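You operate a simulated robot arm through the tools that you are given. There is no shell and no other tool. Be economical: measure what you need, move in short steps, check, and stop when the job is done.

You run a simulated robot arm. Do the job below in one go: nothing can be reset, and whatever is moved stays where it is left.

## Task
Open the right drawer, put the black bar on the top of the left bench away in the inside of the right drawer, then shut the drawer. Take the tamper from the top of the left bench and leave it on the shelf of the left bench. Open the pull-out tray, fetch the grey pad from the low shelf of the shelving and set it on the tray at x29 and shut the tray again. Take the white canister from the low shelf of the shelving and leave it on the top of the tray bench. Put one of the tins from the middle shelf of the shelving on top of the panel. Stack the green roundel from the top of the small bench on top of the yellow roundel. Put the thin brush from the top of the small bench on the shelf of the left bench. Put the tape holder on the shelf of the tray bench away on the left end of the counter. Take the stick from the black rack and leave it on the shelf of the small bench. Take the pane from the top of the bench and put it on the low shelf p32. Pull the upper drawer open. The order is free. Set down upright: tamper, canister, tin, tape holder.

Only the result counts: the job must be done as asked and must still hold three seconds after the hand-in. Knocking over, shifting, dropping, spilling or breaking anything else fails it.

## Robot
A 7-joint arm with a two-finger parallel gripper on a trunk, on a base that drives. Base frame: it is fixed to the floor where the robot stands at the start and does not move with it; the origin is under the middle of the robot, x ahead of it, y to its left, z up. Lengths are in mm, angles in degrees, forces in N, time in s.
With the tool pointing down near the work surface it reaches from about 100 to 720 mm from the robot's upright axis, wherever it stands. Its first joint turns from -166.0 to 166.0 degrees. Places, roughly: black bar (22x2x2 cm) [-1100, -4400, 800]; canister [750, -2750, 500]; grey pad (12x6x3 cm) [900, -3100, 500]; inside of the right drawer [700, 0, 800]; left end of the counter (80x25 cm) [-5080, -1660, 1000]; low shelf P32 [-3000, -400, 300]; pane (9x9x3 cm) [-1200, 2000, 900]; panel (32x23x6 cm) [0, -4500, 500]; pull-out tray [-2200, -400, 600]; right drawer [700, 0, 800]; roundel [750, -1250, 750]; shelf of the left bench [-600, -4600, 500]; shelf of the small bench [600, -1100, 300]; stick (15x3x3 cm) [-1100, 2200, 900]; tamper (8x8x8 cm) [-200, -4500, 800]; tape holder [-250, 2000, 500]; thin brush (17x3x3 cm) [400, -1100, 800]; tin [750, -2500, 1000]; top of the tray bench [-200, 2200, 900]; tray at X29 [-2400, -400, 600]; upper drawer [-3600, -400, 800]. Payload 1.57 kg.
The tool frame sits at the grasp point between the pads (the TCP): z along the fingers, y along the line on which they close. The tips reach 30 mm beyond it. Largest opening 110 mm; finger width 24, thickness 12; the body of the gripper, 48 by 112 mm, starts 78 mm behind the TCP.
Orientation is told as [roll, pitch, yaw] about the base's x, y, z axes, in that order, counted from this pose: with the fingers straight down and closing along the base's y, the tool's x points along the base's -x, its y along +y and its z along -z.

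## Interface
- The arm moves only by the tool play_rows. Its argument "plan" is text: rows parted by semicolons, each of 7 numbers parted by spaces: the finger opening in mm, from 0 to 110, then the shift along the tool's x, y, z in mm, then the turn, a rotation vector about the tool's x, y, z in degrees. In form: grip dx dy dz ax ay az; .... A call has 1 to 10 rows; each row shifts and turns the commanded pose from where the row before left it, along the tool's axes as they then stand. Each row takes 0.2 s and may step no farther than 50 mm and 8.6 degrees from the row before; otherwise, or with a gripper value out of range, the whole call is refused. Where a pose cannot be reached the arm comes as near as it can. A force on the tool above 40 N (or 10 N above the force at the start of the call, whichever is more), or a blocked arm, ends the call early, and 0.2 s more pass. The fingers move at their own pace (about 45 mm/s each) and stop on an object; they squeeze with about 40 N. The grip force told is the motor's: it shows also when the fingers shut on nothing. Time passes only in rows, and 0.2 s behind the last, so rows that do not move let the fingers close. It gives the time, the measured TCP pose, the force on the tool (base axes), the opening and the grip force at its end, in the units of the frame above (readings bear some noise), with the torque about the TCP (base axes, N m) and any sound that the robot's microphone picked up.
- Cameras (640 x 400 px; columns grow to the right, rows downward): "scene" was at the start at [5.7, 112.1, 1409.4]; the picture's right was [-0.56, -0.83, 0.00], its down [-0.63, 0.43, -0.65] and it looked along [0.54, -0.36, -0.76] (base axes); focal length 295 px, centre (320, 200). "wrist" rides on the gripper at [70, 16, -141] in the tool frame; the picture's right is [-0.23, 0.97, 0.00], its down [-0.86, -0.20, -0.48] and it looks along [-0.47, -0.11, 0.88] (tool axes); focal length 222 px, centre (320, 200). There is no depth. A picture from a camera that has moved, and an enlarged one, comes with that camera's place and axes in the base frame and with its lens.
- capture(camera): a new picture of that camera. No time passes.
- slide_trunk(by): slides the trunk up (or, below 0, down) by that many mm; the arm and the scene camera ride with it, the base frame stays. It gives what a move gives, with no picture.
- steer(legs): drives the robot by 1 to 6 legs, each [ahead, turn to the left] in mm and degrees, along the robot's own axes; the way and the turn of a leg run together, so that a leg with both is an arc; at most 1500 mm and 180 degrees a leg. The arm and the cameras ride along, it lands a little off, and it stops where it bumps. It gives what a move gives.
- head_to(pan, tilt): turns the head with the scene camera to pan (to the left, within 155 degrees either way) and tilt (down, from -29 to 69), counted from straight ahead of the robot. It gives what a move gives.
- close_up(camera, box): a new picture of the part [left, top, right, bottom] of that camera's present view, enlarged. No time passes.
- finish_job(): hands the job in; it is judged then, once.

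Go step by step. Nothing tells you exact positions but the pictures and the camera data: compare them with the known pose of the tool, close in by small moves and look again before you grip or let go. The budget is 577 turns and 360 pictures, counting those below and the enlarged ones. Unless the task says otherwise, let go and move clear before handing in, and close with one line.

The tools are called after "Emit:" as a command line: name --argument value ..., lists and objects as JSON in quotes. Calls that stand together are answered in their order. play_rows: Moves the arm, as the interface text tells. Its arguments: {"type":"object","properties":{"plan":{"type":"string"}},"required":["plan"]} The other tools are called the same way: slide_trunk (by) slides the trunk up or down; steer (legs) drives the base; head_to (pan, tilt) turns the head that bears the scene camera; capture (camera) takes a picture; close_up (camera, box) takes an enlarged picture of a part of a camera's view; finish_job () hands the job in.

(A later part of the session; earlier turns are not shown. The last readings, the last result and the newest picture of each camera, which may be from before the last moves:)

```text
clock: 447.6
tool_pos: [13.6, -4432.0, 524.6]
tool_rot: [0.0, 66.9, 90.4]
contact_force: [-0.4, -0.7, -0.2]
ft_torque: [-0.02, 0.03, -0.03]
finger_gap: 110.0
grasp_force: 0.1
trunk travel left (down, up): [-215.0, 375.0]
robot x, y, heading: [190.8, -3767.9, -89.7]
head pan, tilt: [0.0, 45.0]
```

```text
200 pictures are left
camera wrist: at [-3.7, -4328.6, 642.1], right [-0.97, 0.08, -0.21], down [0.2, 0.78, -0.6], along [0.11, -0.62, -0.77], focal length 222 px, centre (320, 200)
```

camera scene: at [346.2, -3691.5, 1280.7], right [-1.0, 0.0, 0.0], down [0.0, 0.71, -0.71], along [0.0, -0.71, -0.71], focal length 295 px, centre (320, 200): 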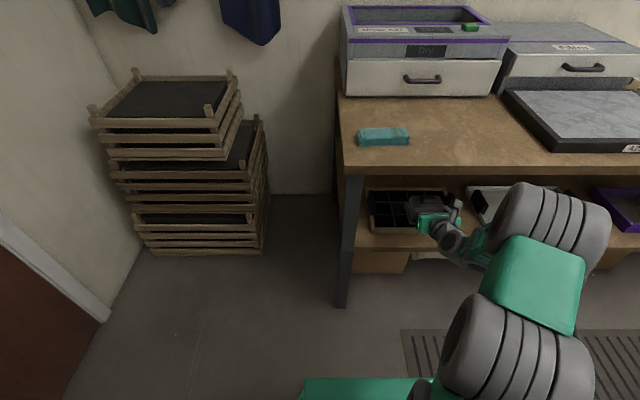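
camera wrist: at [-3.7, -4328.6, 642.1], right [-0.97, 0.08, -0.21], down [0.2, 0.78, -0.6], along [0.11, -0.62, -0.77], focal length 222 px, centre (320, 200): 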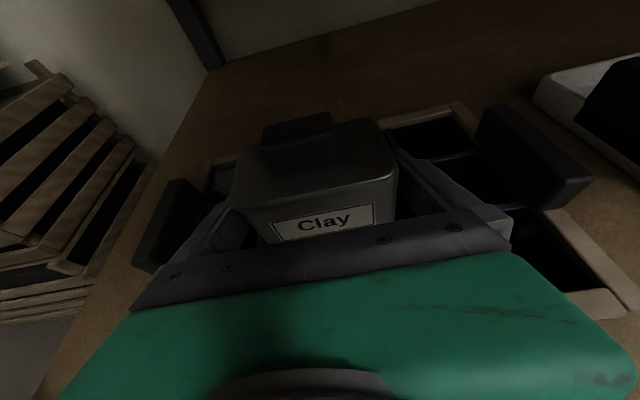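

Emit:
play_rows --plan "110 -2 0 -15 0 0 0;110 -2 0 -20 0 0 0;110 0 0 -35 0 0 0;110 0 0 -35 0 0 0"

Emit:
steer --legs '[[-300, 0]]'

Emit:
close_up --camera "scene" --box '[310, 120, 510, 245]'

Emit:
close_up --camera "wrist" --box '[160, 40, 480, 240]'

```text
clock: 448.6
tool_pos: [14.5, -4334.9, 561.6]
tool_rot: [0.0, 66.8, 90.4]
contact_force: [0.1, -0.8, -0.4]
ft_torque: [-0.05, -0.01, 0.0]
finger_gap: 109.8
grasp_force: 0.1
trunk travel left (down, up): [-215.0, 375.0]
robot x, y, heading: [189.1, -3772.4, -89.9]
head pan, tilt: [0.0, 45.0]
```

```text
clock: 450.6
tool_pos: [16.4, -4033.5, 561.3]
tool_rot: [0.0, 66.9, 90.5]
contact_force: [-0.2, 0.3, 0.1]
ft_torque: [0.0, -0.03, 0.01]
finger_gap: 110.2
grasp_force: 0.1
trunk travel left (down, up): [-215.0, 375.0]
robot x, y, heading: [189.0, -3465.0, -89.5]
head pan, tilt: [0.0, 45.0]
```

```text
3.20 times, centred on (410, 182) of scene
camera zoom: at [345.2, -3487.4, 1280.7], right [-1.0, -0.01, 0.0], down [-0.01, 0.71, -0.71], along [0.01, -0.71, -0.71], focal length 944 px, centre (32, 256)
```

zoom: 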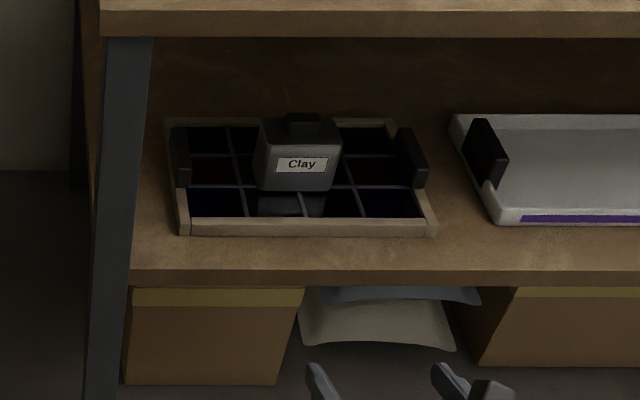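

```text
2.00 times, centred on (320, 140) of wrist
camera zoom: at [-3.0, -3931.7, 679.3], right [-0.97, 0.08, -0.21], down [0.19, 0.78, -0.6], along [0.12, -0.62, -0.77], focal length 444 px, centre (320, 320)
```

zoom: 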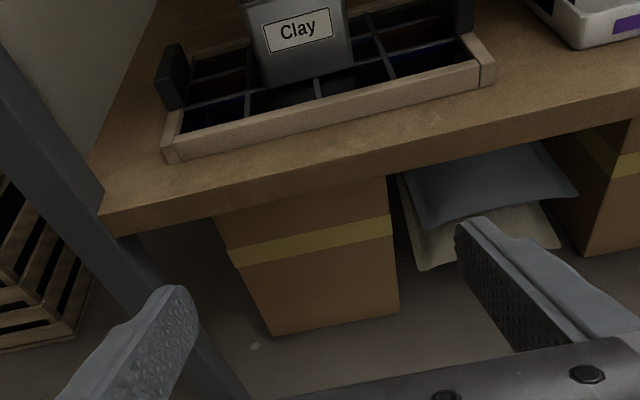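

The tin stands on the panel. Next is the white canister on the low shelf; I reverse up to the shelving.

Emit:
steer --legs '[[0, 11.5], [-1210, 0], [0, 78]]'

Emit:
slide_trunk --by 100

Emit:
head_to --pan 0 --tilt 35

Emit:
capture --camera "scene"

Emit:
capture --camera "wrist"

```text
clock: 460.8
tool_pos: [508.2, -2479.5, 561.1]
tool_rot: [0.0, 66.8, 179.5]
contact_force: [-0.1, 0.1, 0.3]
ft_torque: [0.01, -0.02, -0.03]
finger_gap: 110.0
grasp_force: 0.0
trunk travel left (down, up): [-215.0, 375.0]
robot x, y, heading: [-49.9, -2295.3, -0.9]
head pan, tilt: [0.0, 45.0]
```

```text
clock: 462.1
tool_pos: [508.1, -2479.2, 660.6]
tool_rot: [0.1, 66.8, 179.3]
contact_force: [0.8, -0.3, -0.1]
ft_torque: [0.0, -0.01, -0.02]
finger_gap: 109.9
grasp_force: 0.0
trunk travel left (down, up): [-315.0, 275.0]
robot x, y, heading: [-56.1, -2293.8, -0.9]
head pan, tilt: [0.0, 45.0]
```

```text
clock: 462.8
tool_pos: [508.2, -2479.1, 660.0]
tool_rot: [0.0, 66.9, 179.4]
contact_force: [-0.8, -0.4, 0.4]
ft_torque: [0.01, 0.01, 0.01]
finger_gap: 110.2
grasp_force: 0.0
trunk travel left (down, up): [-315.0, 275.0]
robot x, y, heading: [-58.6, -2292.9, -1.0]
head pan, tilt: [0.0, 35.0]
```

```text
197 pictures are left
camera scene: at [-23.4, -2139.0, 1395.5], right [-0.01, -1.0, 0.0], down [-0.57, 0.01, -0.82], along [0.82, -0.01, -0.57], focal length 295 px, centre (320, 200)
```

scene: 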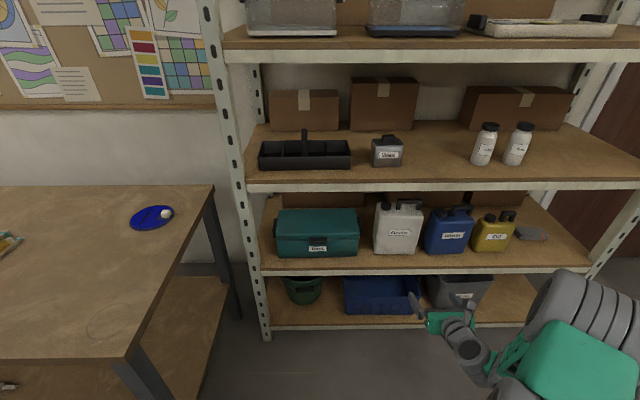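

```text
196 pictures are left
camera wrist: at [405.1, -2493.9, 779.3], right [-0.1, -0.97, -0.21], down [-0.77, 0.21, -0.6], along [0.63, 0.1, -0.77], focal length 222 px, centre (320, 200)
```

wrist: 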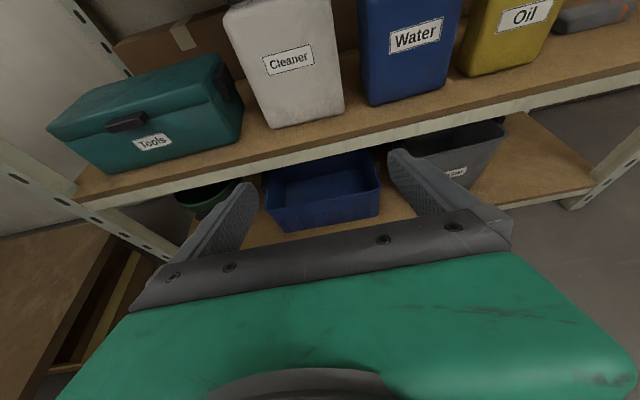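

Emit:
slide_trunk --by 120

Emit:
play_rows --plan "110 0 11 0 0 6 0;110 0 11 0 0 6 0"

Emit:
steer --legs '[[200, 0.9]]'

Emit:
capture --camera "wrist"

Emit:
close_up --camera "scene" --box '[360, 170, 560, 295]'

```text
clock: 464.3
tool_pos: [508.1, -2478.7, 781.6]
tool_rot: [0.0, 66.8, 179.4]
contact_force: [0.0, 0.0, -0.7]
ft_torque: [-0.01, 0.01, -0.02]
finger_gap: 110.1
grasp_force: 0.0
trunk travel left (down, up): [-435.0, 155.0]
robot x, y, heading: [-55.3, -2292.6, -0.8]
head pan, tilt: [0.0, 35.0]
```

```text
clock: 464.9
tool_pos: [508.2, -2500.8, 781.0]
tool_rot: [-0.1, 79.1, 179.3]
contact_force: [0.6, 0.4, -0.2]
ft_torque: [0.0, -0.02, -0.01]
finger_gap: 109.8
grasp_force: 0.2
trunk travel left (down, up): [-435.0, 155.0]
robot x, y, heading: [-55.7, -2295.5, -0.8]
head pan, tilt: [0.0, 35.0]
```

```text
clock: 466.5
tool_pos: [711.3, -2491.6, 781.1]
tool_rot: [-0.1, 79.0, -179.7]
contact_force: [0.3, 0.3, 0.9]
ft_torque: [-0.02, -0.02, 0.0]
finger_gap: 110.0
grasp_force: 0.1
trunk travel left (down, up): [-435.0, 155.0]
robot x, y, heading: [147.2, -2293.8, 0.2]
head pan, tilt: [0.0, 35.0]
```

```text
195 pictures are left
camera wrist: at [586.3, -2508.9, 875.2], right [-0.04, -0.97, -0.22], down [-0.64, 0.2, -0.75], along [0.77, 0.11, -0.63], focal length 222 px, centre (320, 200)
```

wrist: 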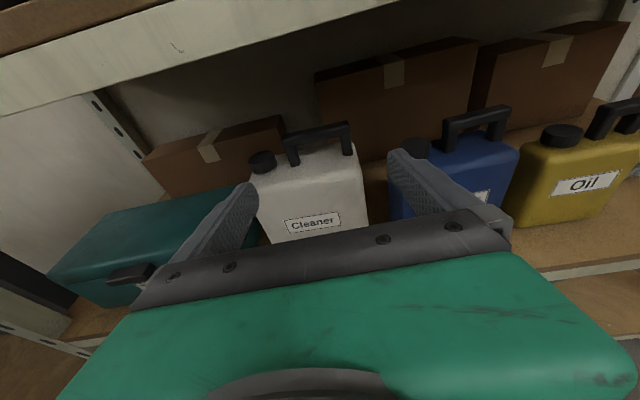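

```text
3.20 times, centred on (460, 232) of scene
camera zoom: at [174.6, -2139.4, 1515.5], right [0.0, -1.0, 0.0], down [-0.57, 0.0, -0.82], along [0.82, 0.0, -0.57], focal length 944 px, centre (-128, 96)
```

zoom: 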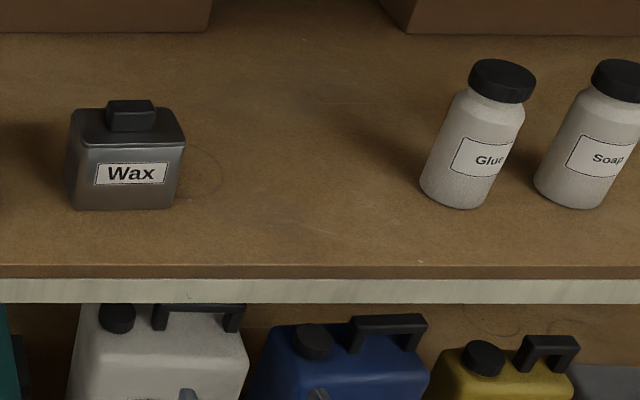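

Emit:
close_up --camera "wrist" --box '[230, 100, 390, 200]'

```text
4.00 times, centred on (310, 150) of wrist
camera zoom: at [586.3, -2508.9, 875.2], right [-0.04, -0.97, -0.22], down [-0.64, 0.2, -0.75], along [0.77, 0.11, -0.63], focal length 888 px, centre (360, 400)
```

zoom: 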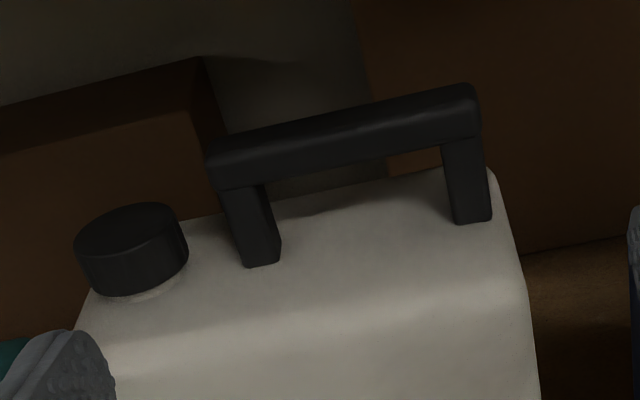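

The handle loop is tall enough for a vertical pinch. I turn the hand so the fingers close up and down.

Emit:
play_rows --plan "34 0 0 0 0 0 -8.6;34 0 0 0 0 0 -8.6;34 0 0 0 0 0 -8.6;34 0 0 0 0 0 -8.6;34 0 0 0 0 0 -8.6;34 0 0 0 0 0 -8.6;34 0 0 0 0 0 -8.6;34 0 0 0 0 0 -8.6;34 0 0 0 0 0 -8.6;34 0 0 0 0 0 -8.6"

Emit:
play_rows --plan "34 0 0 0 0 0 -4.3;34 0 -20 0 0 0 0"

Emit:
capture --camera "wrist"

```text
clock: 468.7
tool_pos: [712.5, -2492.9, 780.3]
tool_rot: [78.9, 3.8, -90.3]
contact_force: [-0.2, -0.5, 1.0]
ft_torque: [0.01, 0.02, 0.0]
finger_gap: 34.1
grasp_force: 0.1
trunk travel left (down, up): [-435.0, 155.0]
robot x, y, heading: [143.9, -2294.9, 0.1]
head pan, tilt: [0.0, 35.0]
```

```text
clock: 469.3
tool_pos: [708.1, -2492.2, 761.0]
tool_rot: [78.8, -0.4, -89.6]
contact_force: [-0.7, -0.4, 0.9]
ft_torque: [0.0, 0.0, -0.01]
finger_gap: 33.8
grasp_force: 0.1
trunk travel left (down, up): [-435.0, 155.0]
robot x, y, heading: [145.8, -2295.1, 0.4]
head pan, tilt: [0.0, 35.0]
```

```text
192 pictures are left
camera wrist: at [571.5, -2422.3, 801.7], right [0.19, -0.22, 0.96], down [-0.5, -0.86, -0.1], along [0.84, -0.46, -0.27], focal length 222 px, centre (320, 200)
```

wrist: 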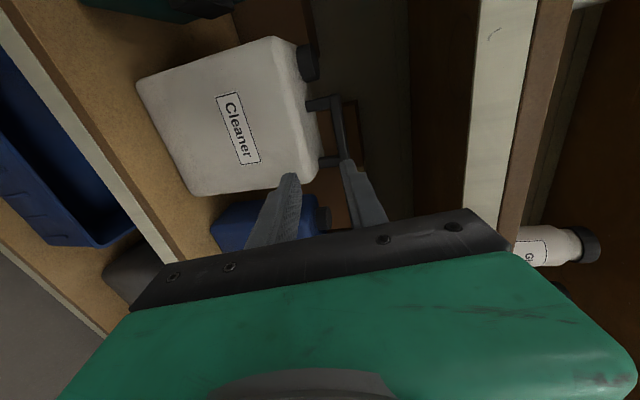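

Emit:
play_rows --plan "26 3 3 0 -6 0 0;26 0 3.5 39.8 0 0 0;26 0 3.5 39.8 0 0 0"

Emit:
capture --camera "wrist"

```text
clock: 470.1
tool_pos: [787.0, -2488.0, 764.1]
tool_rot: [84.8, -0.3, -89.4]
contact_force: [-0.3, -0.5, 0.5]
ft_torque: [-0.03, -0.02, 0.02]
finger_gap: 26.1
grasp_force: 0.1
trunk travel left (down, up): [-435.0, 155.0]
robot x, y, heading: [145.4, -2294.9, 0.4]
head pan, tilt: [0.0, 35.0]
```

```text
191 pictures are left
camera wrist: at [646.2, -2419.2, 790.5], right [0.09, -0.22, 0.97], down [-0.49, -0.86, -0.15], along [0.87, -0.46, -0.18], focal length 222 px, centre (320, 200)
```

wrist: 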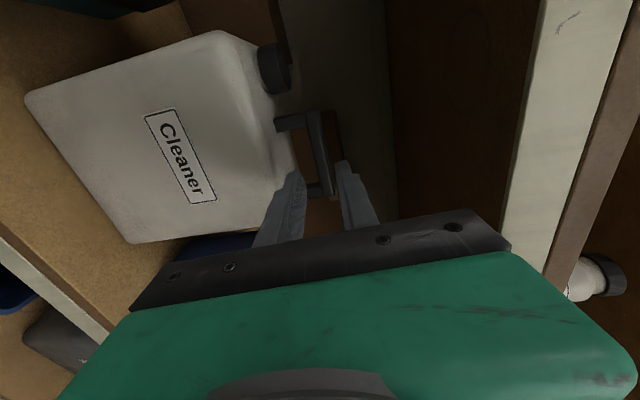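

Emit:
play_rows --plan "26 0 0 30 0 0 0;26 0 -1 15 0 0 0"

Emit:
close_up --camera "wrist" --box '[220, 100, 420, 225]'

```text
clock: 470.7
tool_pos: [832.2, -2488.5, 759.8]
tool_rot: [84.9, -0.2, -89.5]
contact_force: [-0.7, 0.2, -0.3]
ft_torque: [-0.01, -0.01, 0.02]
finger_gap: 26.1
grasp_force: 0.2
trunk travel left (down, up): [-435.0, 155.0]
robot x, y, heading: [148.8, -2296.4, -0.0]
head pan, tilt: [0.0, 35.0]
```

```text
3.20 times, centred on (320, 162) of wrist
camera zoom: at [691.8, -2419.1, 787.1], right [0.09, -0.22, 0.97], down [-0.49, -0.86, -0.15], along [0.87, -0.46, -0.18], focal length 711 px, centre (320, 320)
```

zoom: 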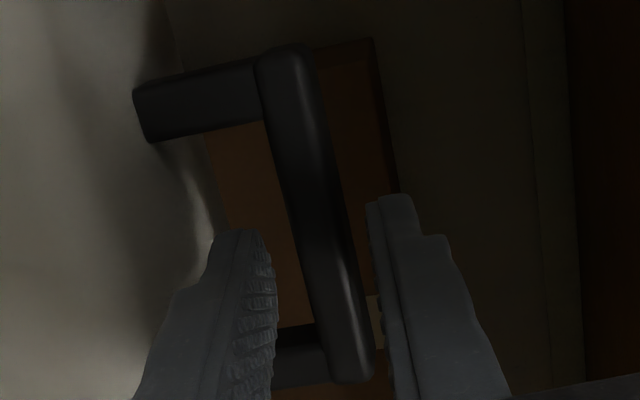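

Emit:
play_rows --plan "26 0 0 10 0 0 0;26 0 0 8 0 0 0"

Emit:
play_rows --plan "10 0 0 0 0 0 0;0 0 0 0 0 0 0;0 0 0 0 0 0 0;0 0 0 0 0 0 0"

Emit:
close_up --camera "wrist" --box '[220, 100, 420, 225]'

```text
clock: 471.3
tool_pos: [851.0, -2489.2, 758.2]
tool_rot: [84.8, -0.2, -89.4]
contact_force: [-0.5, -0.2, 0.0]
ft_torque: [0.01, -0.04, 0.03]
finger_gap: 26.0
grasp_force: 0.1
trunk travel left (down, up): [-435.0, 155.0]
robot x, y, heading: [142.4, -2295.2, 0.5]
head pan, tilt: [0.0, 35.0]
```

```text
clock: 472.3
tool_pos: [851.7, -2488.1, 758.4]
tool_rot: [84.8, -0.2, -89.5]
contact_force: [1.8, 0.7, 1.7]
ft_torque: [0.37, -0.68, -0.12]
finger_gap: 15.5
grasp_force: 31.3
trunk travel left (down, up): [-435.0, 155.0]
robot x, y, heading: [145.2, -2294.3, 0.4]
head pan, tilt: [0.0, 35.0]
```

```text
3.20 times, centred on (320, 162) of wrist
camera zoom: at [710.8, -2418.9, 785.9], right [0.09, -0.22, 0.97], down [-0.49, -0.86, -0.15], along [0.87, -0.46, -0.18], focal length 711 px, centre (320, 320)
```

zoom: 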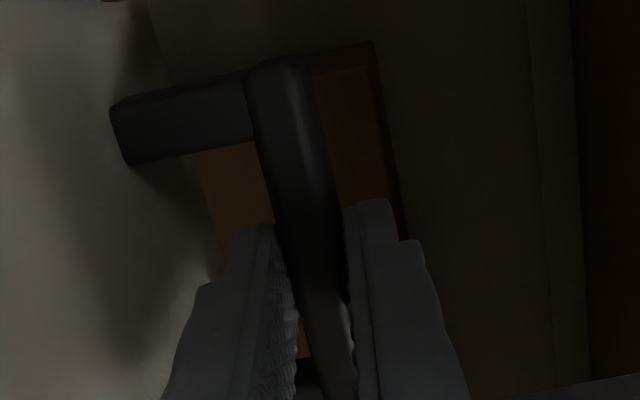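

Emit:
play_rows --plan "0 0 3 -0.3 0 0 0;0 0 3 -0.3 0 0 0;0 0 4 -0.3 0 0 0;0 0 5 -0.4 0 0 0"

Emit:
capture --camera "wrist"

Emit:
close_up --camera "scene" --box '[360, 200, 560, 325]'

```text
clock: 473.3
tool_pos: [850.3, -2488.3, 770.4]
tool_rot: [84.6, -0.3, -89.6]
contact_force: [-0.3, -0.2, -12.0]
ft_torque: [-0.34, 0.09, -0.03]
finger_gap: 13.8
grasp_force: 30.6
trunk travel left (down, up): [-435.0, 155.0]
robot x, y, heading: [142.5, -2293.8, 0.2]
head pan, tilt: [0.0, 35.0]
```

```text
188 pictures are left
camera wrist: at [710.5, -2419.3, 798.2], right [0.09, -0.22, 0.97], down [-0.49, -0.86, -0.15], along [0.87, -0.46, -0.19], focal length 222 px, centre (320, 200)
```

wrist: 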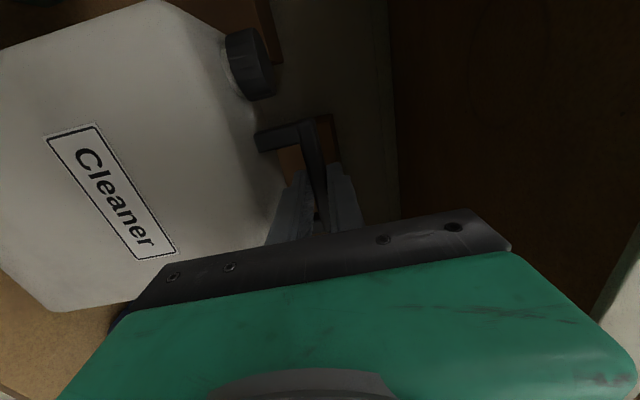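

```text
3.20 times, centred on (460, 262) of scene
camera zoom: at [175.9, -2139.6, 1515.4], right [0.0, -1.0, 0.0], down [-0.57, 0.0, -0.82], along [0.82, 0.0, -0.57], focal length 944 px, centre (-128, 0)
```

zoom: 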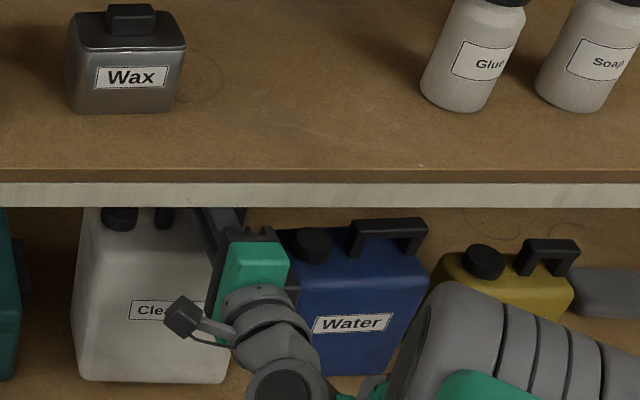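

The canister is lifted. I pull it out and reverse north with it.

Emit:
steer --legs '[[-265, 0], [0, -90], [-1450, 0], [-1450, 0]]'

Emit:
capture --camera "wrist"

```text
clock: 492.7
tool_pos: [-361.7, -94.1, 770.8]
tool_rot: [84.8, -0.3, -178.5]
contact_force: [0.0, 0.4, -12.7]
ft_torque: [0.13, 0.38, 0.02]
finger_gap: 13.8
grasp_force: 30.1
trunk travel left (down, up): [-435.0, 155.0]
robot x, y, heading: [-176.8, 615.9, -88.8]
head pan, tilt: [0.0, 35.0]
```

```text
186 pictures are left
camera wrist: at [-295.3, 47.8, 798.9], right [-0.22, -0.09, 0.97], down [-0.87, 0.47, -0.15], along [-0.45, -0.88, -0.19], focal length 222 px, centre (320, 200)
```

wrist: 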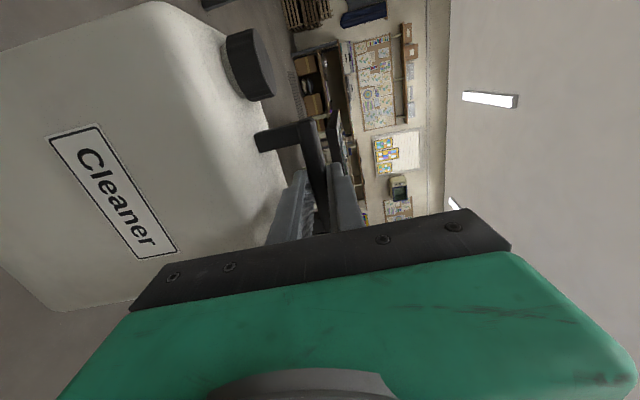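

Emit:
steer --legs '[[0, -180]]'

Emit:
head_to --pan 0 --tilt 25

Emit:
capture --camera "scene"

Emit:
close_up --camera "scene" --box '[160, 100, 480, 300]'

```text
clock: 500.4
tool_pos: [-18.7, 1329.2, 770.3]
tool_rot: [84.6, -0.3, 3.2]
contact_force: [0.7, -0.6, -12.2]
ft_torque: [-0.13, -0.37, -0.02]
finger_gap: 13.6
grasp_force: 30.1
trunk travel left (down, up): [-435.0, 155.0]
robot x, y, heading: [-176.3, 612.8, 93.3]
head pan, tilt: [0.0, 35.0]
```

```text
clock: 501.1
tool_pos: [-19.4, 1328.9, 770.4]
tool_rot: [84.7, -0.3, 3.2]
contact_force: [0.5, 0.5, -11.2]
ft_torque: [-0.13, -0.39, -0.02]
finger_gap: 13.7
grasp_force: 30.4
trunk travel left (down, up): [-435.0, 155.0]
robot x, y, heading: [-180.2, 613.6, 93.0]
head pan, tilt: [0.0, 25.0]
```

```text
185 pictures are left
camera scene: at [-332.7, 640.9, 1531.2], right [1.0, 0.05, 0.0], down [0.02, -0.42, -0.91], along [-0.05, 0.9, -0.42], focal length 295 px, centre (320, 200)
```

scene: 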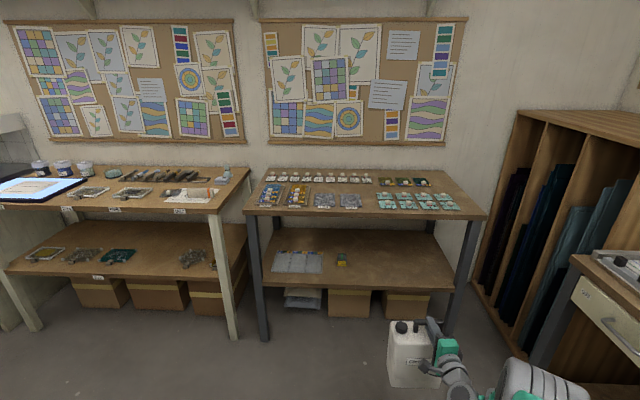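

```text
2.00 times, centred on (320, 200) of scene
camera zoom: at [-332.7, 640.9, 1531.2], right [1.0, 0.05, 0.0], down [0.02, -0.42, -0.91], along [-0.05, 0.9, -0.42], focal length 590 px, centre (320, 200)
```

zoom: 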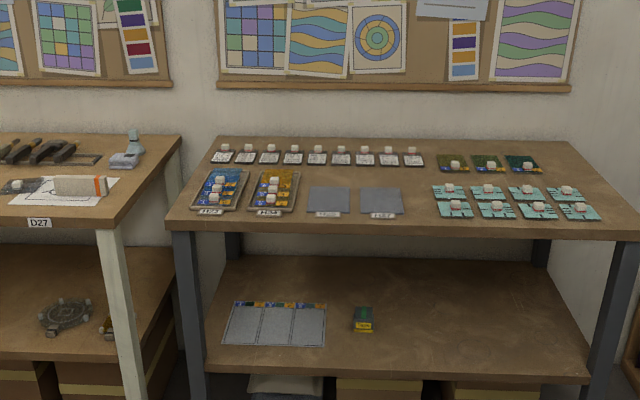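

Emit:
close_up --camera "scene" --box '[360, 300, 480, 400]'

Emit:
close_up --camera "scene" --box '[240, 150, 480, 300]'

```text
4.00 times, centred on (420, 350) of scene
camera zoom: at [-332.7, 640.9, 1531.2], right [1.0, 0.05, 0.0], down [0.02, -0.42, -0.91], along [-0.05, 0.9, -0.42], focal length 1181 px, centre (-80, -400)
```

zoom: 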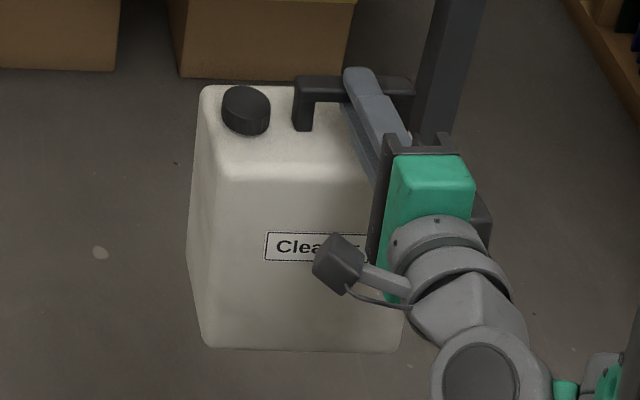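

```text
2.67 times, centred on (360, 225) of scene
camera zoom: at [-332.7, 640.9, 1531.2], right [1.0, 0.05, 0.0], down [0.02, -0.42, -0.91], along [-0.05, 0.9, -0.42], focal length 787 px, centre (213, 133)
```

zoom: 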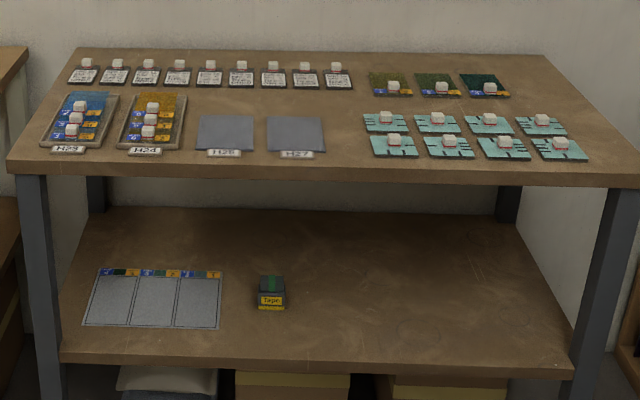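

Emit:
slide_trunk --by 150

Emit:
play_rows --plan "0 0 39.8 -3.6 0 0 0;0 0 39.8 -3.6 0 0 0;0 0 39.8 -3.6 0 0 0;0 0 39.8 -3.6 0 0 0;0 0 39.8 -3.6 0 0 0;0 0 39.8 -3.6 0 0 0"

Emit:
head_to --pan 0 --tilt 35

Emit:
capture --camera "scene"

```text
clock: 502.8
tool_pos: [-17.3, 1329.1, 920.2]
tool_rot: [84.7, -0.2, 3.2]
contact_force: [-0.5, 0.0, -12.3]
ft_torque: [-0.12, -0.37, 0.03]
finger_gap: 13.7
grasp_force: 29.8
trunk travel left (down, up): [-585.0, 5.0]
robot x, y, heading: [-178.0, 612.1, 92.9]
head pan, tilt: [0.0, 25.0]
```

```text
clock: 504.2
tool_pos: [-18.9, 1327.3, 1159.1]
tool_rot: [84.5, -0.2, 3.2]
contact_force: [-1.1, -0.9, -13.6]
ft_torque: [-0.19, -0.41, 0.04]
finger_gap: 13.7
grasp_force: 30.3
trunk travel left (down, up): [-585.0, 5.0]
robot x, y, heading: [-178.9, 614.7, 93.0]
head pan, tilt: [0.0, 25.0]
```

```text
clock: 505.0
tool_pos: [-19.0, 1329.2, 1160.4]
tool_rot: [84.7, -0.2, 3.2]
contact_force: [-0.4, -0.6, -11.4]
ft_torque: [-0.12, -0.41, 0.0]
finger_gap: 13.8
grasp_force: 30.1
trunk travel left (down, up): [-585.0, 5.0]
robot x, y, heading: [-179.0, 614.9, 93.0]
head pan, tilt: [0.0, 35.0]
```

```text
181 pictures are left
camera scene: at [-332.5, 636.9, 1665.5], right [1.0, 0.05, 0.0], down [0.03, -0.57, -0.82], along [-0.04, 0.82, -0.57], focal length 295 px, centre (320, 200)
```

scene: 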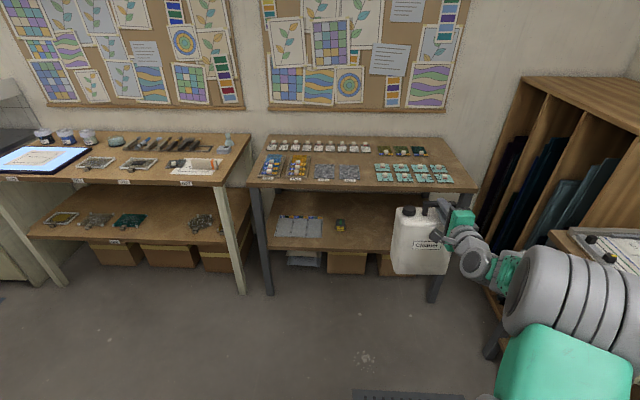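

Emit:
steer --legs '[[0, 26], [557, 0], [0, -29]]'

Emit:
head_to --pan 0 --tilt 40

Emit:
capture --camera "scene"

Emit:
close_up --camera "scene" --box '[260, 90, 500, 240]'

```text
clock: 511.0
tool_pos: [-258.8, 1810.1, 1159.3]
tool_rot: [84.7, -0.2, 0.5]
contact_force: [0.7, 0.2, -12.3]
ft_torque: [-0.18, -0.39, 0.01]
finger_gap: 13.8
grasp_force: 29.8
trunk travel left (down, up): [-585.0, 5.0]
robot x, y, heading: [-453.7, 1102.1, 90.4]
head pan, tilt: [0.0, 35.0]
```

```text
clock: 511.6
tool_pos: [-259.4, 1810.1, 1159.6]
tool_rot: [84.6, -0.2, 0.4]
contact_force: [0.1, -0.9, -12.7]
ft_torque: [-0.16, -0.35, 0.0]
finger_gap: 13.8
grasp_force: 30.3
trunk travel left (down, up): [-585.0, 5.0]
robot x, y, heading: [-455.2, 1107.5, 90.4]
head pan, tilt: [0.0, 40.0]
```

```text
180 pictures are left
camera scene: at [-606.7, 1130.8, 1658.0], right [1.0, 0.0, 0.0], down [0.0, -0.64, -0.77], along [0.0, 0.77, -0.64], focal length 295 px, centre (320, 200)
```

scene: 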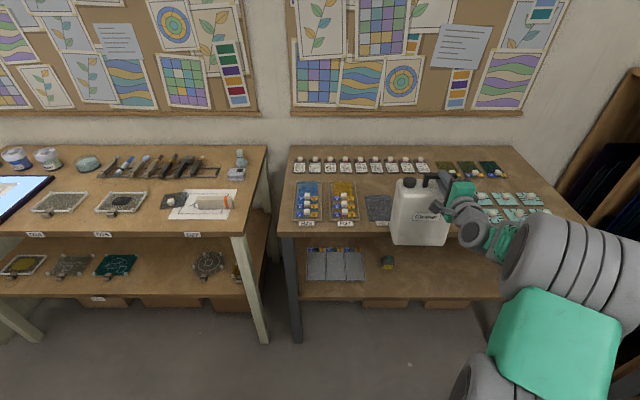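

```text
2.67 times, centred on (380, 165) of scene
camera zoom: at [-606.7, 1130.8, 1658.0], right [1.0, 0.0, 0.0], down [0.0, -0.64, -0.77], along [0.0, 0.77, -0.64], focal length 787 px, centre (160, 293)
```

zoom: 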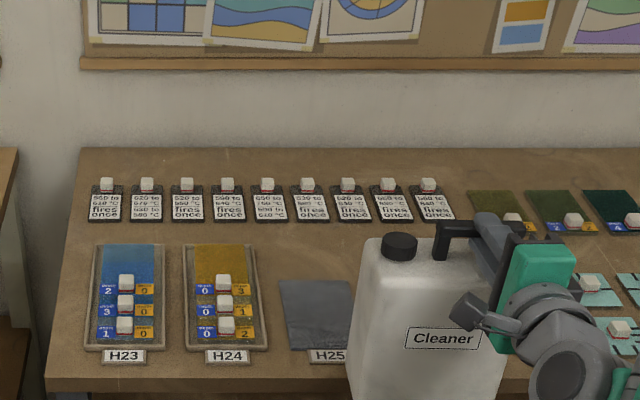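

Emit:
play_rows --plan "0 0 25 -2.2 0 0 0"

Emit:
steer --legs '[[200, -0.4]]'

Emit:
close_up --camera "scene" --box '[260, 120, 500, 270]'

Emit:
capture --camera "wrist"

```text
clock: 512.0
tool_pos: [-259.9, 1810.0, 1184.3]
tool_rot: [84.6, -0.2, 0.5]
contact_force: [-0.3, -1.5, -12.4]
ft_torque: [-0.16, -0.36, 0.0]
finger_gap: 13.8
grasp_force: 30.6
trunk travel left (down, up): [-585.0, 5.0]
robot x, y, heading: [-453.8, 1102.5, 90.6]
head pan, tilt: [0.0, 40.0]
```

```text
clock: 513.6
tool_pos: [-258.5, 2016.5, 1183.4]
tool_rot: [84.5, -0.2, 0.3]
contact_force: [-0.6, -0.3, -12.5]
ft_torque: [-0.13, -0.35, -0.04]
finger_gap: 13.5
grasp_force: 30.0
trunk travel left (down, up): [-585.0, 5.0]
robot x, y, heading: [-453.2, 1310.2, 90.2]
head pan, tilt: [0.0, 40.0]
```

```text
2.67 times, centred on (380, 195) of scene
camera zoom: at [-607.3, 1337.3, 1657.9], right [1.0, 0.0, 0.0], down [0.0, -0.64, -0.77], along [0.0, 0.77, -0.64], focal length 787 px, centre (160, 213)
```

zoom: 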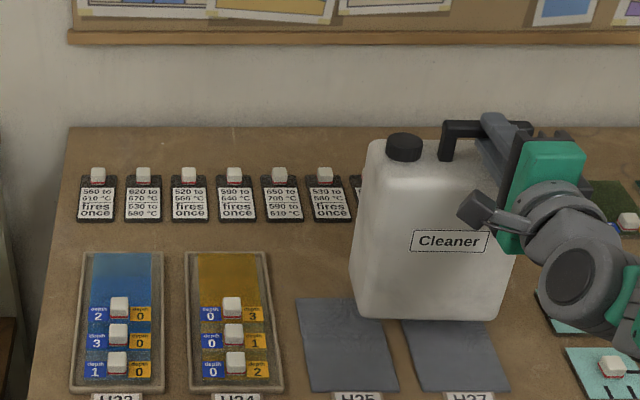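

```text
177 pictures are left
camera wrist: at [-327.7, 1877.5, 1211.5], right [0.22, 0.09, 0.97], down [0.86, -0.49, -0.15], along [0.46, 0.87, -0.19], focal length 222 px, centre (320, 200)
```

wrist: 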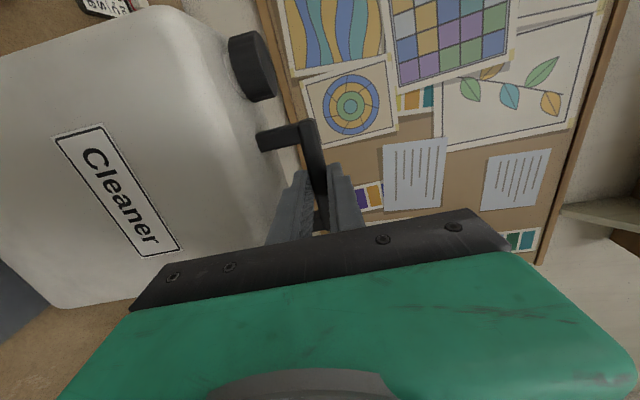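

Emit:
steer --legs '[[125, 0]]'

Emit:
play_rows --plan "0 0 -8 0.7 0 0 0;0 0 -6 0.5 0 0 0;0 0 -4 0.4 0 0 0"

Emit:
close_up --camera "scene" --box '[280, 120, 520, 270]'

Emit:
capture --camera "wrist"

```text
clock: 514.9
tool_pos: [-260.6, 2143.0, 1183.0]
tool_rot: [84.5, -0.2, 0.5]
contact_force: [0.1, 0.0, -12.5]
ft_torque: [-0.1, -0.39, -0.02]
finger_gap: 13.9
grasp_force: 30.5
trunk travel left (down, up): [-585.0, 5.0]
robot x, y, heading: [-455.8, 1435.8, 90.2]
head pan, tilt: [0.0, 40.0]
```

```text
clock: 515.7
tool_pos: [-259.9, 2141.3, 1164.5]
tool_rot: [84.6, -0.3, 0.4]
contact_force: [-0.4, 0.9, -11.8]
ft_torque: [-0.15, -0.37, 0.02]
finger_gap: 13.8
grasp_force: 30.4
trunk travel left (down, up): [-585.0, 5.0]
robot x, y, heading: [-452.6, 1437.3, 90.3]
head pan, tilt: [0.0, 40.0]
```

```text
2.67 times, centred on (400, 195) of scene
camera zoom: at [-607.8, 1461.9, 1657.9], right [1.0, 0.0, 0.0], down [0.0, -0.64, -0.77], along [0.0, 0.77, -0.64], focal length 787 px, centre (107, 213)
```

zoom: 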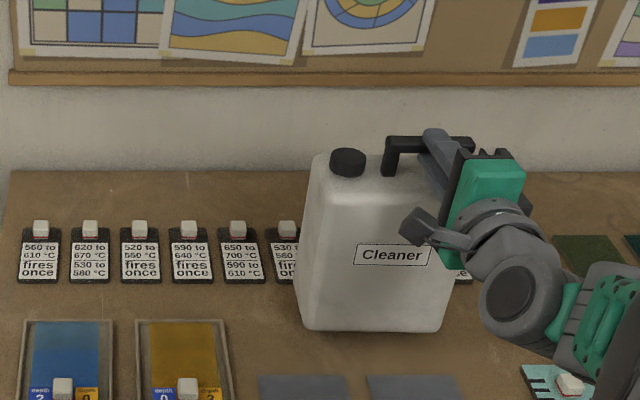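

```text
175 pictures are left
camera wrist: at [-329.2, 2002.1, 1192.6], right [0.22, 0.1, 0.97], down [0.86, -0.49, -0.15], along [0.46, 0.87, -0.19], focal length 222 px, centre (320, 200)
```

wrist: 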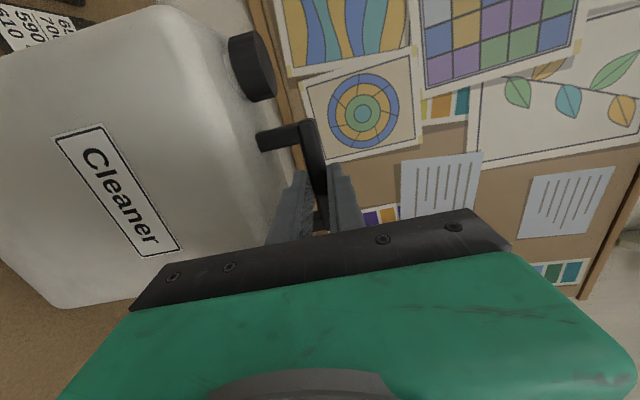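

Emit:
play_rows --plan "0 0 -2.2 -24.9 0 0 0;0 0 -6 0.5 0 0 0;0 0 -4 0.4 0 0 0"

Emit:
play_rows --plan "0 0 -3 0.3 0 0 0;0 0 -3 0.3 0 0 0;0 0 0 0 0 0 0"

Emit:
play_rows --plan "0 0 -3 0.3 0 0 0;0 0 -3 0.3 0 0 0;0 0 0 0 0 0 0"

```text
clock: 516.5
tool_pos: [-259.8, 2117.5, 1154.7]
tool_rot: [84.6, -0.2, 0.5]
contact_force: [-0.1, 0.7, -11.9]
ft_torque: [-0.13, -0.3, -0.01]
finger_gap: 13.8
grasp_force: 30.5
trunk travel left (down, up): [-585.0, 5.0]
robot x, y, heading: [-452.3, 1434.3, 90.3]
head pan, tilt: [0.0, 40.0]
```

```text
clock: 517.3
tool_pos: [-259.2, 2116.9, 1150.1]
tool_rot: [84.5, -0.2, 0.5]
contact_force: [0.0, 0.1, -12.3]
ft_torque: [-0.18, -0.4, 0.0]
finger_gap: 13.9
grasp_force: 30.6
trunk travel left (down, up): [-585.0, 5.0]
robot x, y, heading: [-453.6, 1435.7, 90.6]
head pan, tilt: [0.0, 40.0]
```

```text
clock: 518.1
tool_pos: [-259.5, 2116.9, 1143.7]
tool_rot: [84.5, -0.2, 0.4]
contact_force: [0.6, 0.5, -10.1]
ft_torque: [-0.1, -0.21, -0.01]
finger_gap: 13.7
grasp_force: 29.8
trunk travel left (down, up): [-585.0, 5.0]
robot x, y, heading: [-454.2, 1435.0, 90.2]
head pan, tilt: [0.0, 40.0]
```

Touching begins at about 1144. A little more.

Emit:
play_rows --plan "0 0 -2 0.2 0 0 0;0 0 -2 0.2 0 0 0;0 0 0 0 0 0 0"

Emit:
close_up --camera "scene" --box '[280, 120, 520, 270]'

```text
clock: 518.9
tool_pos: [-258.7, 2114.4, 1142.8]
tool_rot: [84.9, -0.3, 0.4]
contact_force: [3.9, -2.1, 5.8]
ft_torque: [0.3, 0.57, 0.0]
finger_gap: 13.9
grasp_force: 30.4
trunk travel left (down, up): [-585.0, 5.0]
robot x, y, heading: [-453.0, 1434.4, 90.3]
head pan, tilt: [0.0, 40.0]
```

```text
2.67 times, centred on (400, 195) of scene
camera zoom: at [-607.4, 1459.6, 1658.2], right [1.0, 0.0, 0.0], down [0.0, -0.64, -0.77], along [0.0, 0.77, -0.64], focal length 787 px, centre (107, 213)
```

zoom: 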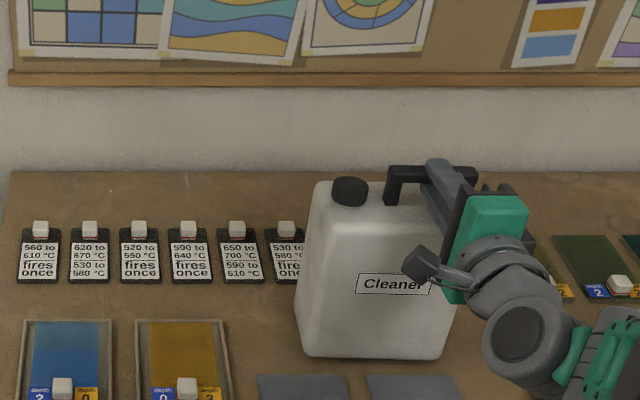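

Emit:
play_rows --plan "0 0 -1.5 0 0 0 0;24 0 0 0 0 0 0;26 0 0 0 0 0 0;26 0 0 0 0 0 0"

Emit:
close_up --camera "wrist" --box '[220, 100, 420, 225]'

```text
clock: 519.9
tool_pos: [-259.5, 2116.4, 1138.6]
tool_rot: [84.5, -0.1, 0.5]
contact_force: [-0.1, -0.4, 0.8]
ft_torque: [0.0, -0.01, 0.0]
finger_gap: 26.0
grasp_force: 0.0
trunk travel left (down, up): [-585.0, 5.0]
robot x, y, heading: [-456.5, 1437.1, 90.4]
head pan, tilt: [0.0, 40.0]
```

```text
3.20 times, centred on (320, 162) of wrist
camera zoom: at [-328.6, 1976.3, 1166.4], right [0.22, 0.09, 0.97], down [0.86, -0.49, -0.15], along [0.46, 0.87, -0.19], focal length 711 px, centre (320, 320)
```

zoom: 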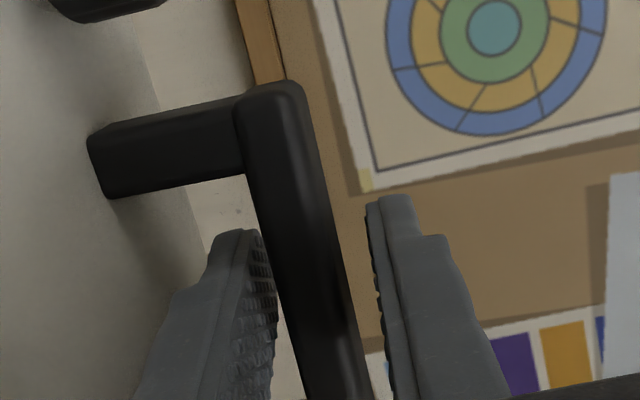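

Emit:
play_rows --plan "28 0 0 -8 0 0 0;28 0 0 -10 0 0 0;28 0 0 -15 0 0 0;28 0 0 -25 0 0 0;28 0 0 -30 0 0 0"

Emit:
close_up --camera "scene" --box '[280, 120, 520, 270]'

```text
clock: 521.1
tool_pos: [-259.3, 2028.5, 1146.4]
tool_rot: [84.6, -0.3, 0.4]
contact_force: [-1.2, 0.1, 0.4]
ft_torque: [0.01, -0.04, -0.03]
finger_gap: 28.4
grasp_force: 0.1
trunk travel left (down, up): [-585.0, 5.0]
robot x, y, heading: [-456.7, 1431.1, 90.1]
head pan, tilt: [0.0, 40.0]
```

```text
2.67 times, centred on (400, 195) of scene
camera zoom: at [-608.2, 1460.2, 1658.0], right [1.0, 0.0, 0.0], down [0.0, -0.64, -0.77], along [0.0, 0.77, -0.64], focal length 787 px, centre (107, 213)
```

zoom: 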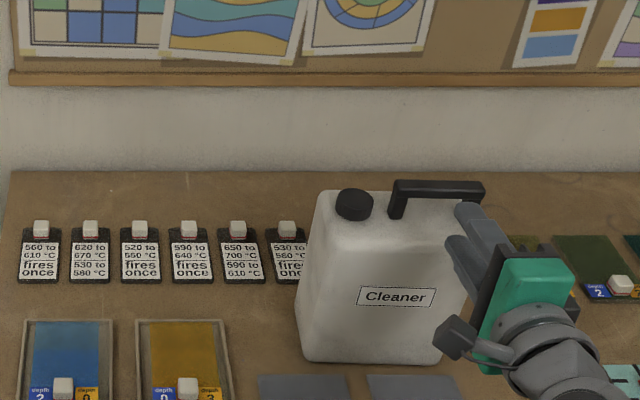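

Emit:
steer --legs '[[-350, 0]]'

Emit:
head_to --pan -20 --tilt 30

Emit:
capture --camera "scene"

Emit:
close_up --camera "scene" --box '[200, 100, 400, 225]'

```text
clock: 523.4
tool_pos: [-255.6, 1681.9, 1146.6]
tool_rot: [84.6, -0.2, 0.2]
contact_force: [0.0, -0.2, 0.6]
ft_torque: [0.01, 0.0, 0.02]
finger_gap: 28.2
grasp_force: 0.1
trunk travel left (down, up): [-585.0, 5.0]
robot x, y, heading: [-456.8, 1089.6, 90.1]
head pan, tilt: [0.0, 40.0]
```

```text
clock: 524.2
tool_pos: [-256.2, 1682.1, 1147.8]
tool_rot: [84.6, -0.1, 0.2]
contact_force: [-0.3, 0.2, -0.2]
ft_torque: [-0.01, -0.01, -0.02]
finger_gap: 28.1
grasp_force: 0.0
trunk travel left (down, up): [-585.0, 5.0]
robot x, y, heading: [-451.6, 1090.8, 90.4]
head pan, tilt: [-20.0, 30.0]
```

```text
171 pictures are left
camera scene: at [-576.4, 1115.9, 1673.3], right [0.94, -0.34, 0.0], down [-0.17, -0.47, -0.87], along [0.3, 0.81, -0.5], focal length 295 px, centre (320, 200)
```

scene: 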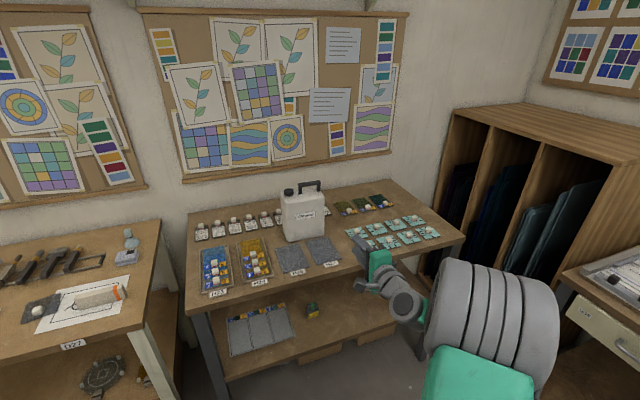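

```text
3.20 times, centred on (300, 162) of scene
camera zoom: at [-576.4, 1115.9, 1673.3], right [0.94, -0.34, 0.0], down [-0.17, -0.47, -0.87], along [0.3, 0.81, -0.5], focal length 944 px, centre (384, 320)
```

zoom: 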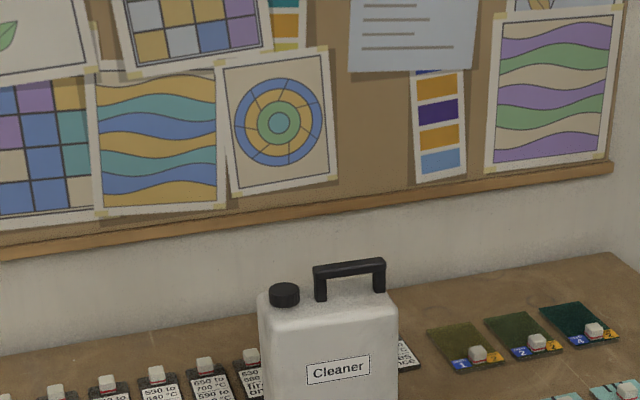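

The canister stands upright on the bench top. Next is the tape holder on the tray bench's shelf.

Emit:
close_up --camera "scene" --box '[270, 280, 350, 330]'

Emit:
slide_trunk --by -400

Emit:
head_to --pan -10 --tilt 40

Emit:
capture --camera "scene"

```text
8.00 times, centred on (310, 305) of scene
camera zoom: at [-576.4, 1115.9, 1673.3], right [0.94, -0.34, 0.0], down [-0.17, -0.47, -0.87], along [0.3, 0.81, -0.5], focal length 2361 px, centre (400, -640)
```

zoom: 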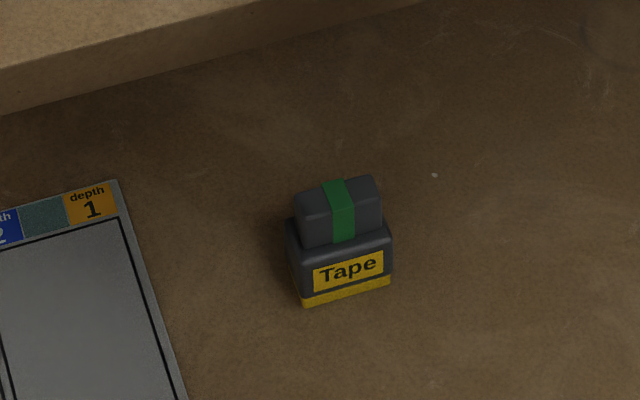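

```text
clock: 528.0
tool_pos: [-256.2, 1683.1, 745.5]
tool_rot: [84.7, -0.2, 0.2]
contact_force: [0.6, -0.4, 0.4]
ft_torque: [0.0, -0.02, 0.02]
finger_gap: 28.1
grasp_force: 0.0
trunk travel left (down, up): [-185.0, 405.0]
robot x, y, heading: [-454.1, 1092.3, 90.1]
head pan, tilt: [-20.0, 30.0]
```

```text
clock: 528.7
tool_pos: [-256.8, 1682.5, 746.7]
tool_rot: [84.6, -0.2, 0.1]
contact_force: [-0.5, -0.8, 0.6]
ft_torque: [-0.03, -0.02, 0.01]
finger_gap: 28.0
grasp_force: 0.0
trunk travel left (down, up): [-185.0, 405.0]
robot x, y, heading: [-452.8, 1088.8, 89.9]
head pan, tilt: [-10.0, 40.0]
```

```text
168 pictures are left
camera scene: at [-592.5, 1114.6, 1258.0], right [0.98, -0.17, 0.0], down [-0.11, -0.63, -0.77], along [0.13, 0.75, -0.64], focal length 295 px, centre (320, 200)
```

scene: 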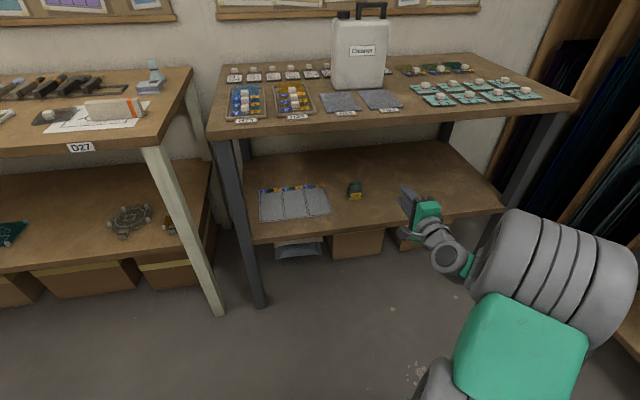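

Emit:
play_rows --plan "90 0 0 0 8.6 0 0;90 0 0 0 8.6 0 0;90 0 0 0 0 0 8.6;90 0 0 0 0 0 8.6;90 0 0 0 0 0 8.6;90 0 0 0 0 0 8.6;90 0 0 0 0 0 8.6;90 0 0 0 0 0 8.6;90 0 0 0 0 0 8.6;90 0 0 0 0 0 8.6"

Emit:
play_rows --plan "90 0 0 0 0 0 8.6;90 0 0 0 0 0 8.6;90 0 0 0 0 0 4.2;90 0 -30 0 0 0 0"

Emit:
slide_trunk --by -150

Emit:
capture --camera "wrist"

```text
clock: 530.9
tool_pos: [-257.5, 1681.9, 745.6]
tool_rot: [41.2, 59.3, -44.5]
contact_force: [-0.5, -0.6, 0.4]
ft_torque: [-0.02, -0.01, 0.01]
finger_gap: 89.8
grasp_force: 0.1
trunk travel left (down, up): [-185.0, 405.0]
robot x, y, heading: [-456.5, 1089.1, 89.9]
head pan, tilt: [-10.0, 40.0]
```

```text
clock: 531.9
tool_pos: [-286.0, 1681.2, 746.9]
tool_rot: [0.1, 67.3, -89.9]
contact_force: [0.5, -0.5, 0.3]
ft_torque: [0.03, 0.02, 0.01]
finger_gap: 90.1
grasp_force: 0.1
trunk travel left (down, up): [-185.0, 405.0]
robot x, y, heading: [-452.0, 1085.0, 89.9]
head pan, tilt: [-10.0, 40.0]
```

```text
clock: 533.7
tool_pos: [-286.0, 1681.5, 596.8]
tool_rot: [0.1, 67.3, -89.8]
contact_force: [0.0, 0.0, 1.0]
ft_torque: [-0.02, 0.01, 0.03]
finger_gap: 89.9
grasp_force: 0.0
trunk travel left (down, up): [-35.0, 555.0]
robot x, y, heading: [-456.7, 1091.0, 89.9]
head pan, tilt: [-10.0, 40.0]
```

```text
167 pictures are left
camera wrist: at [-270.3, 1578.6, 714.2], right [0.97, -0.09, -0.21], down [-0.2, -0.77, -0.61], along [-0.11, 0.63, -0.77], focal length 222 px, centre (320, 200)
```

wrist: 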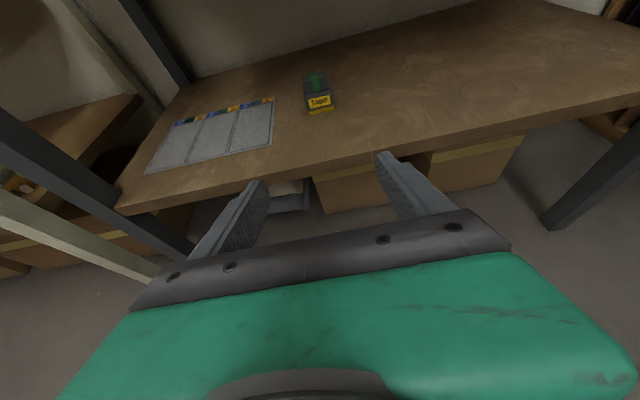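

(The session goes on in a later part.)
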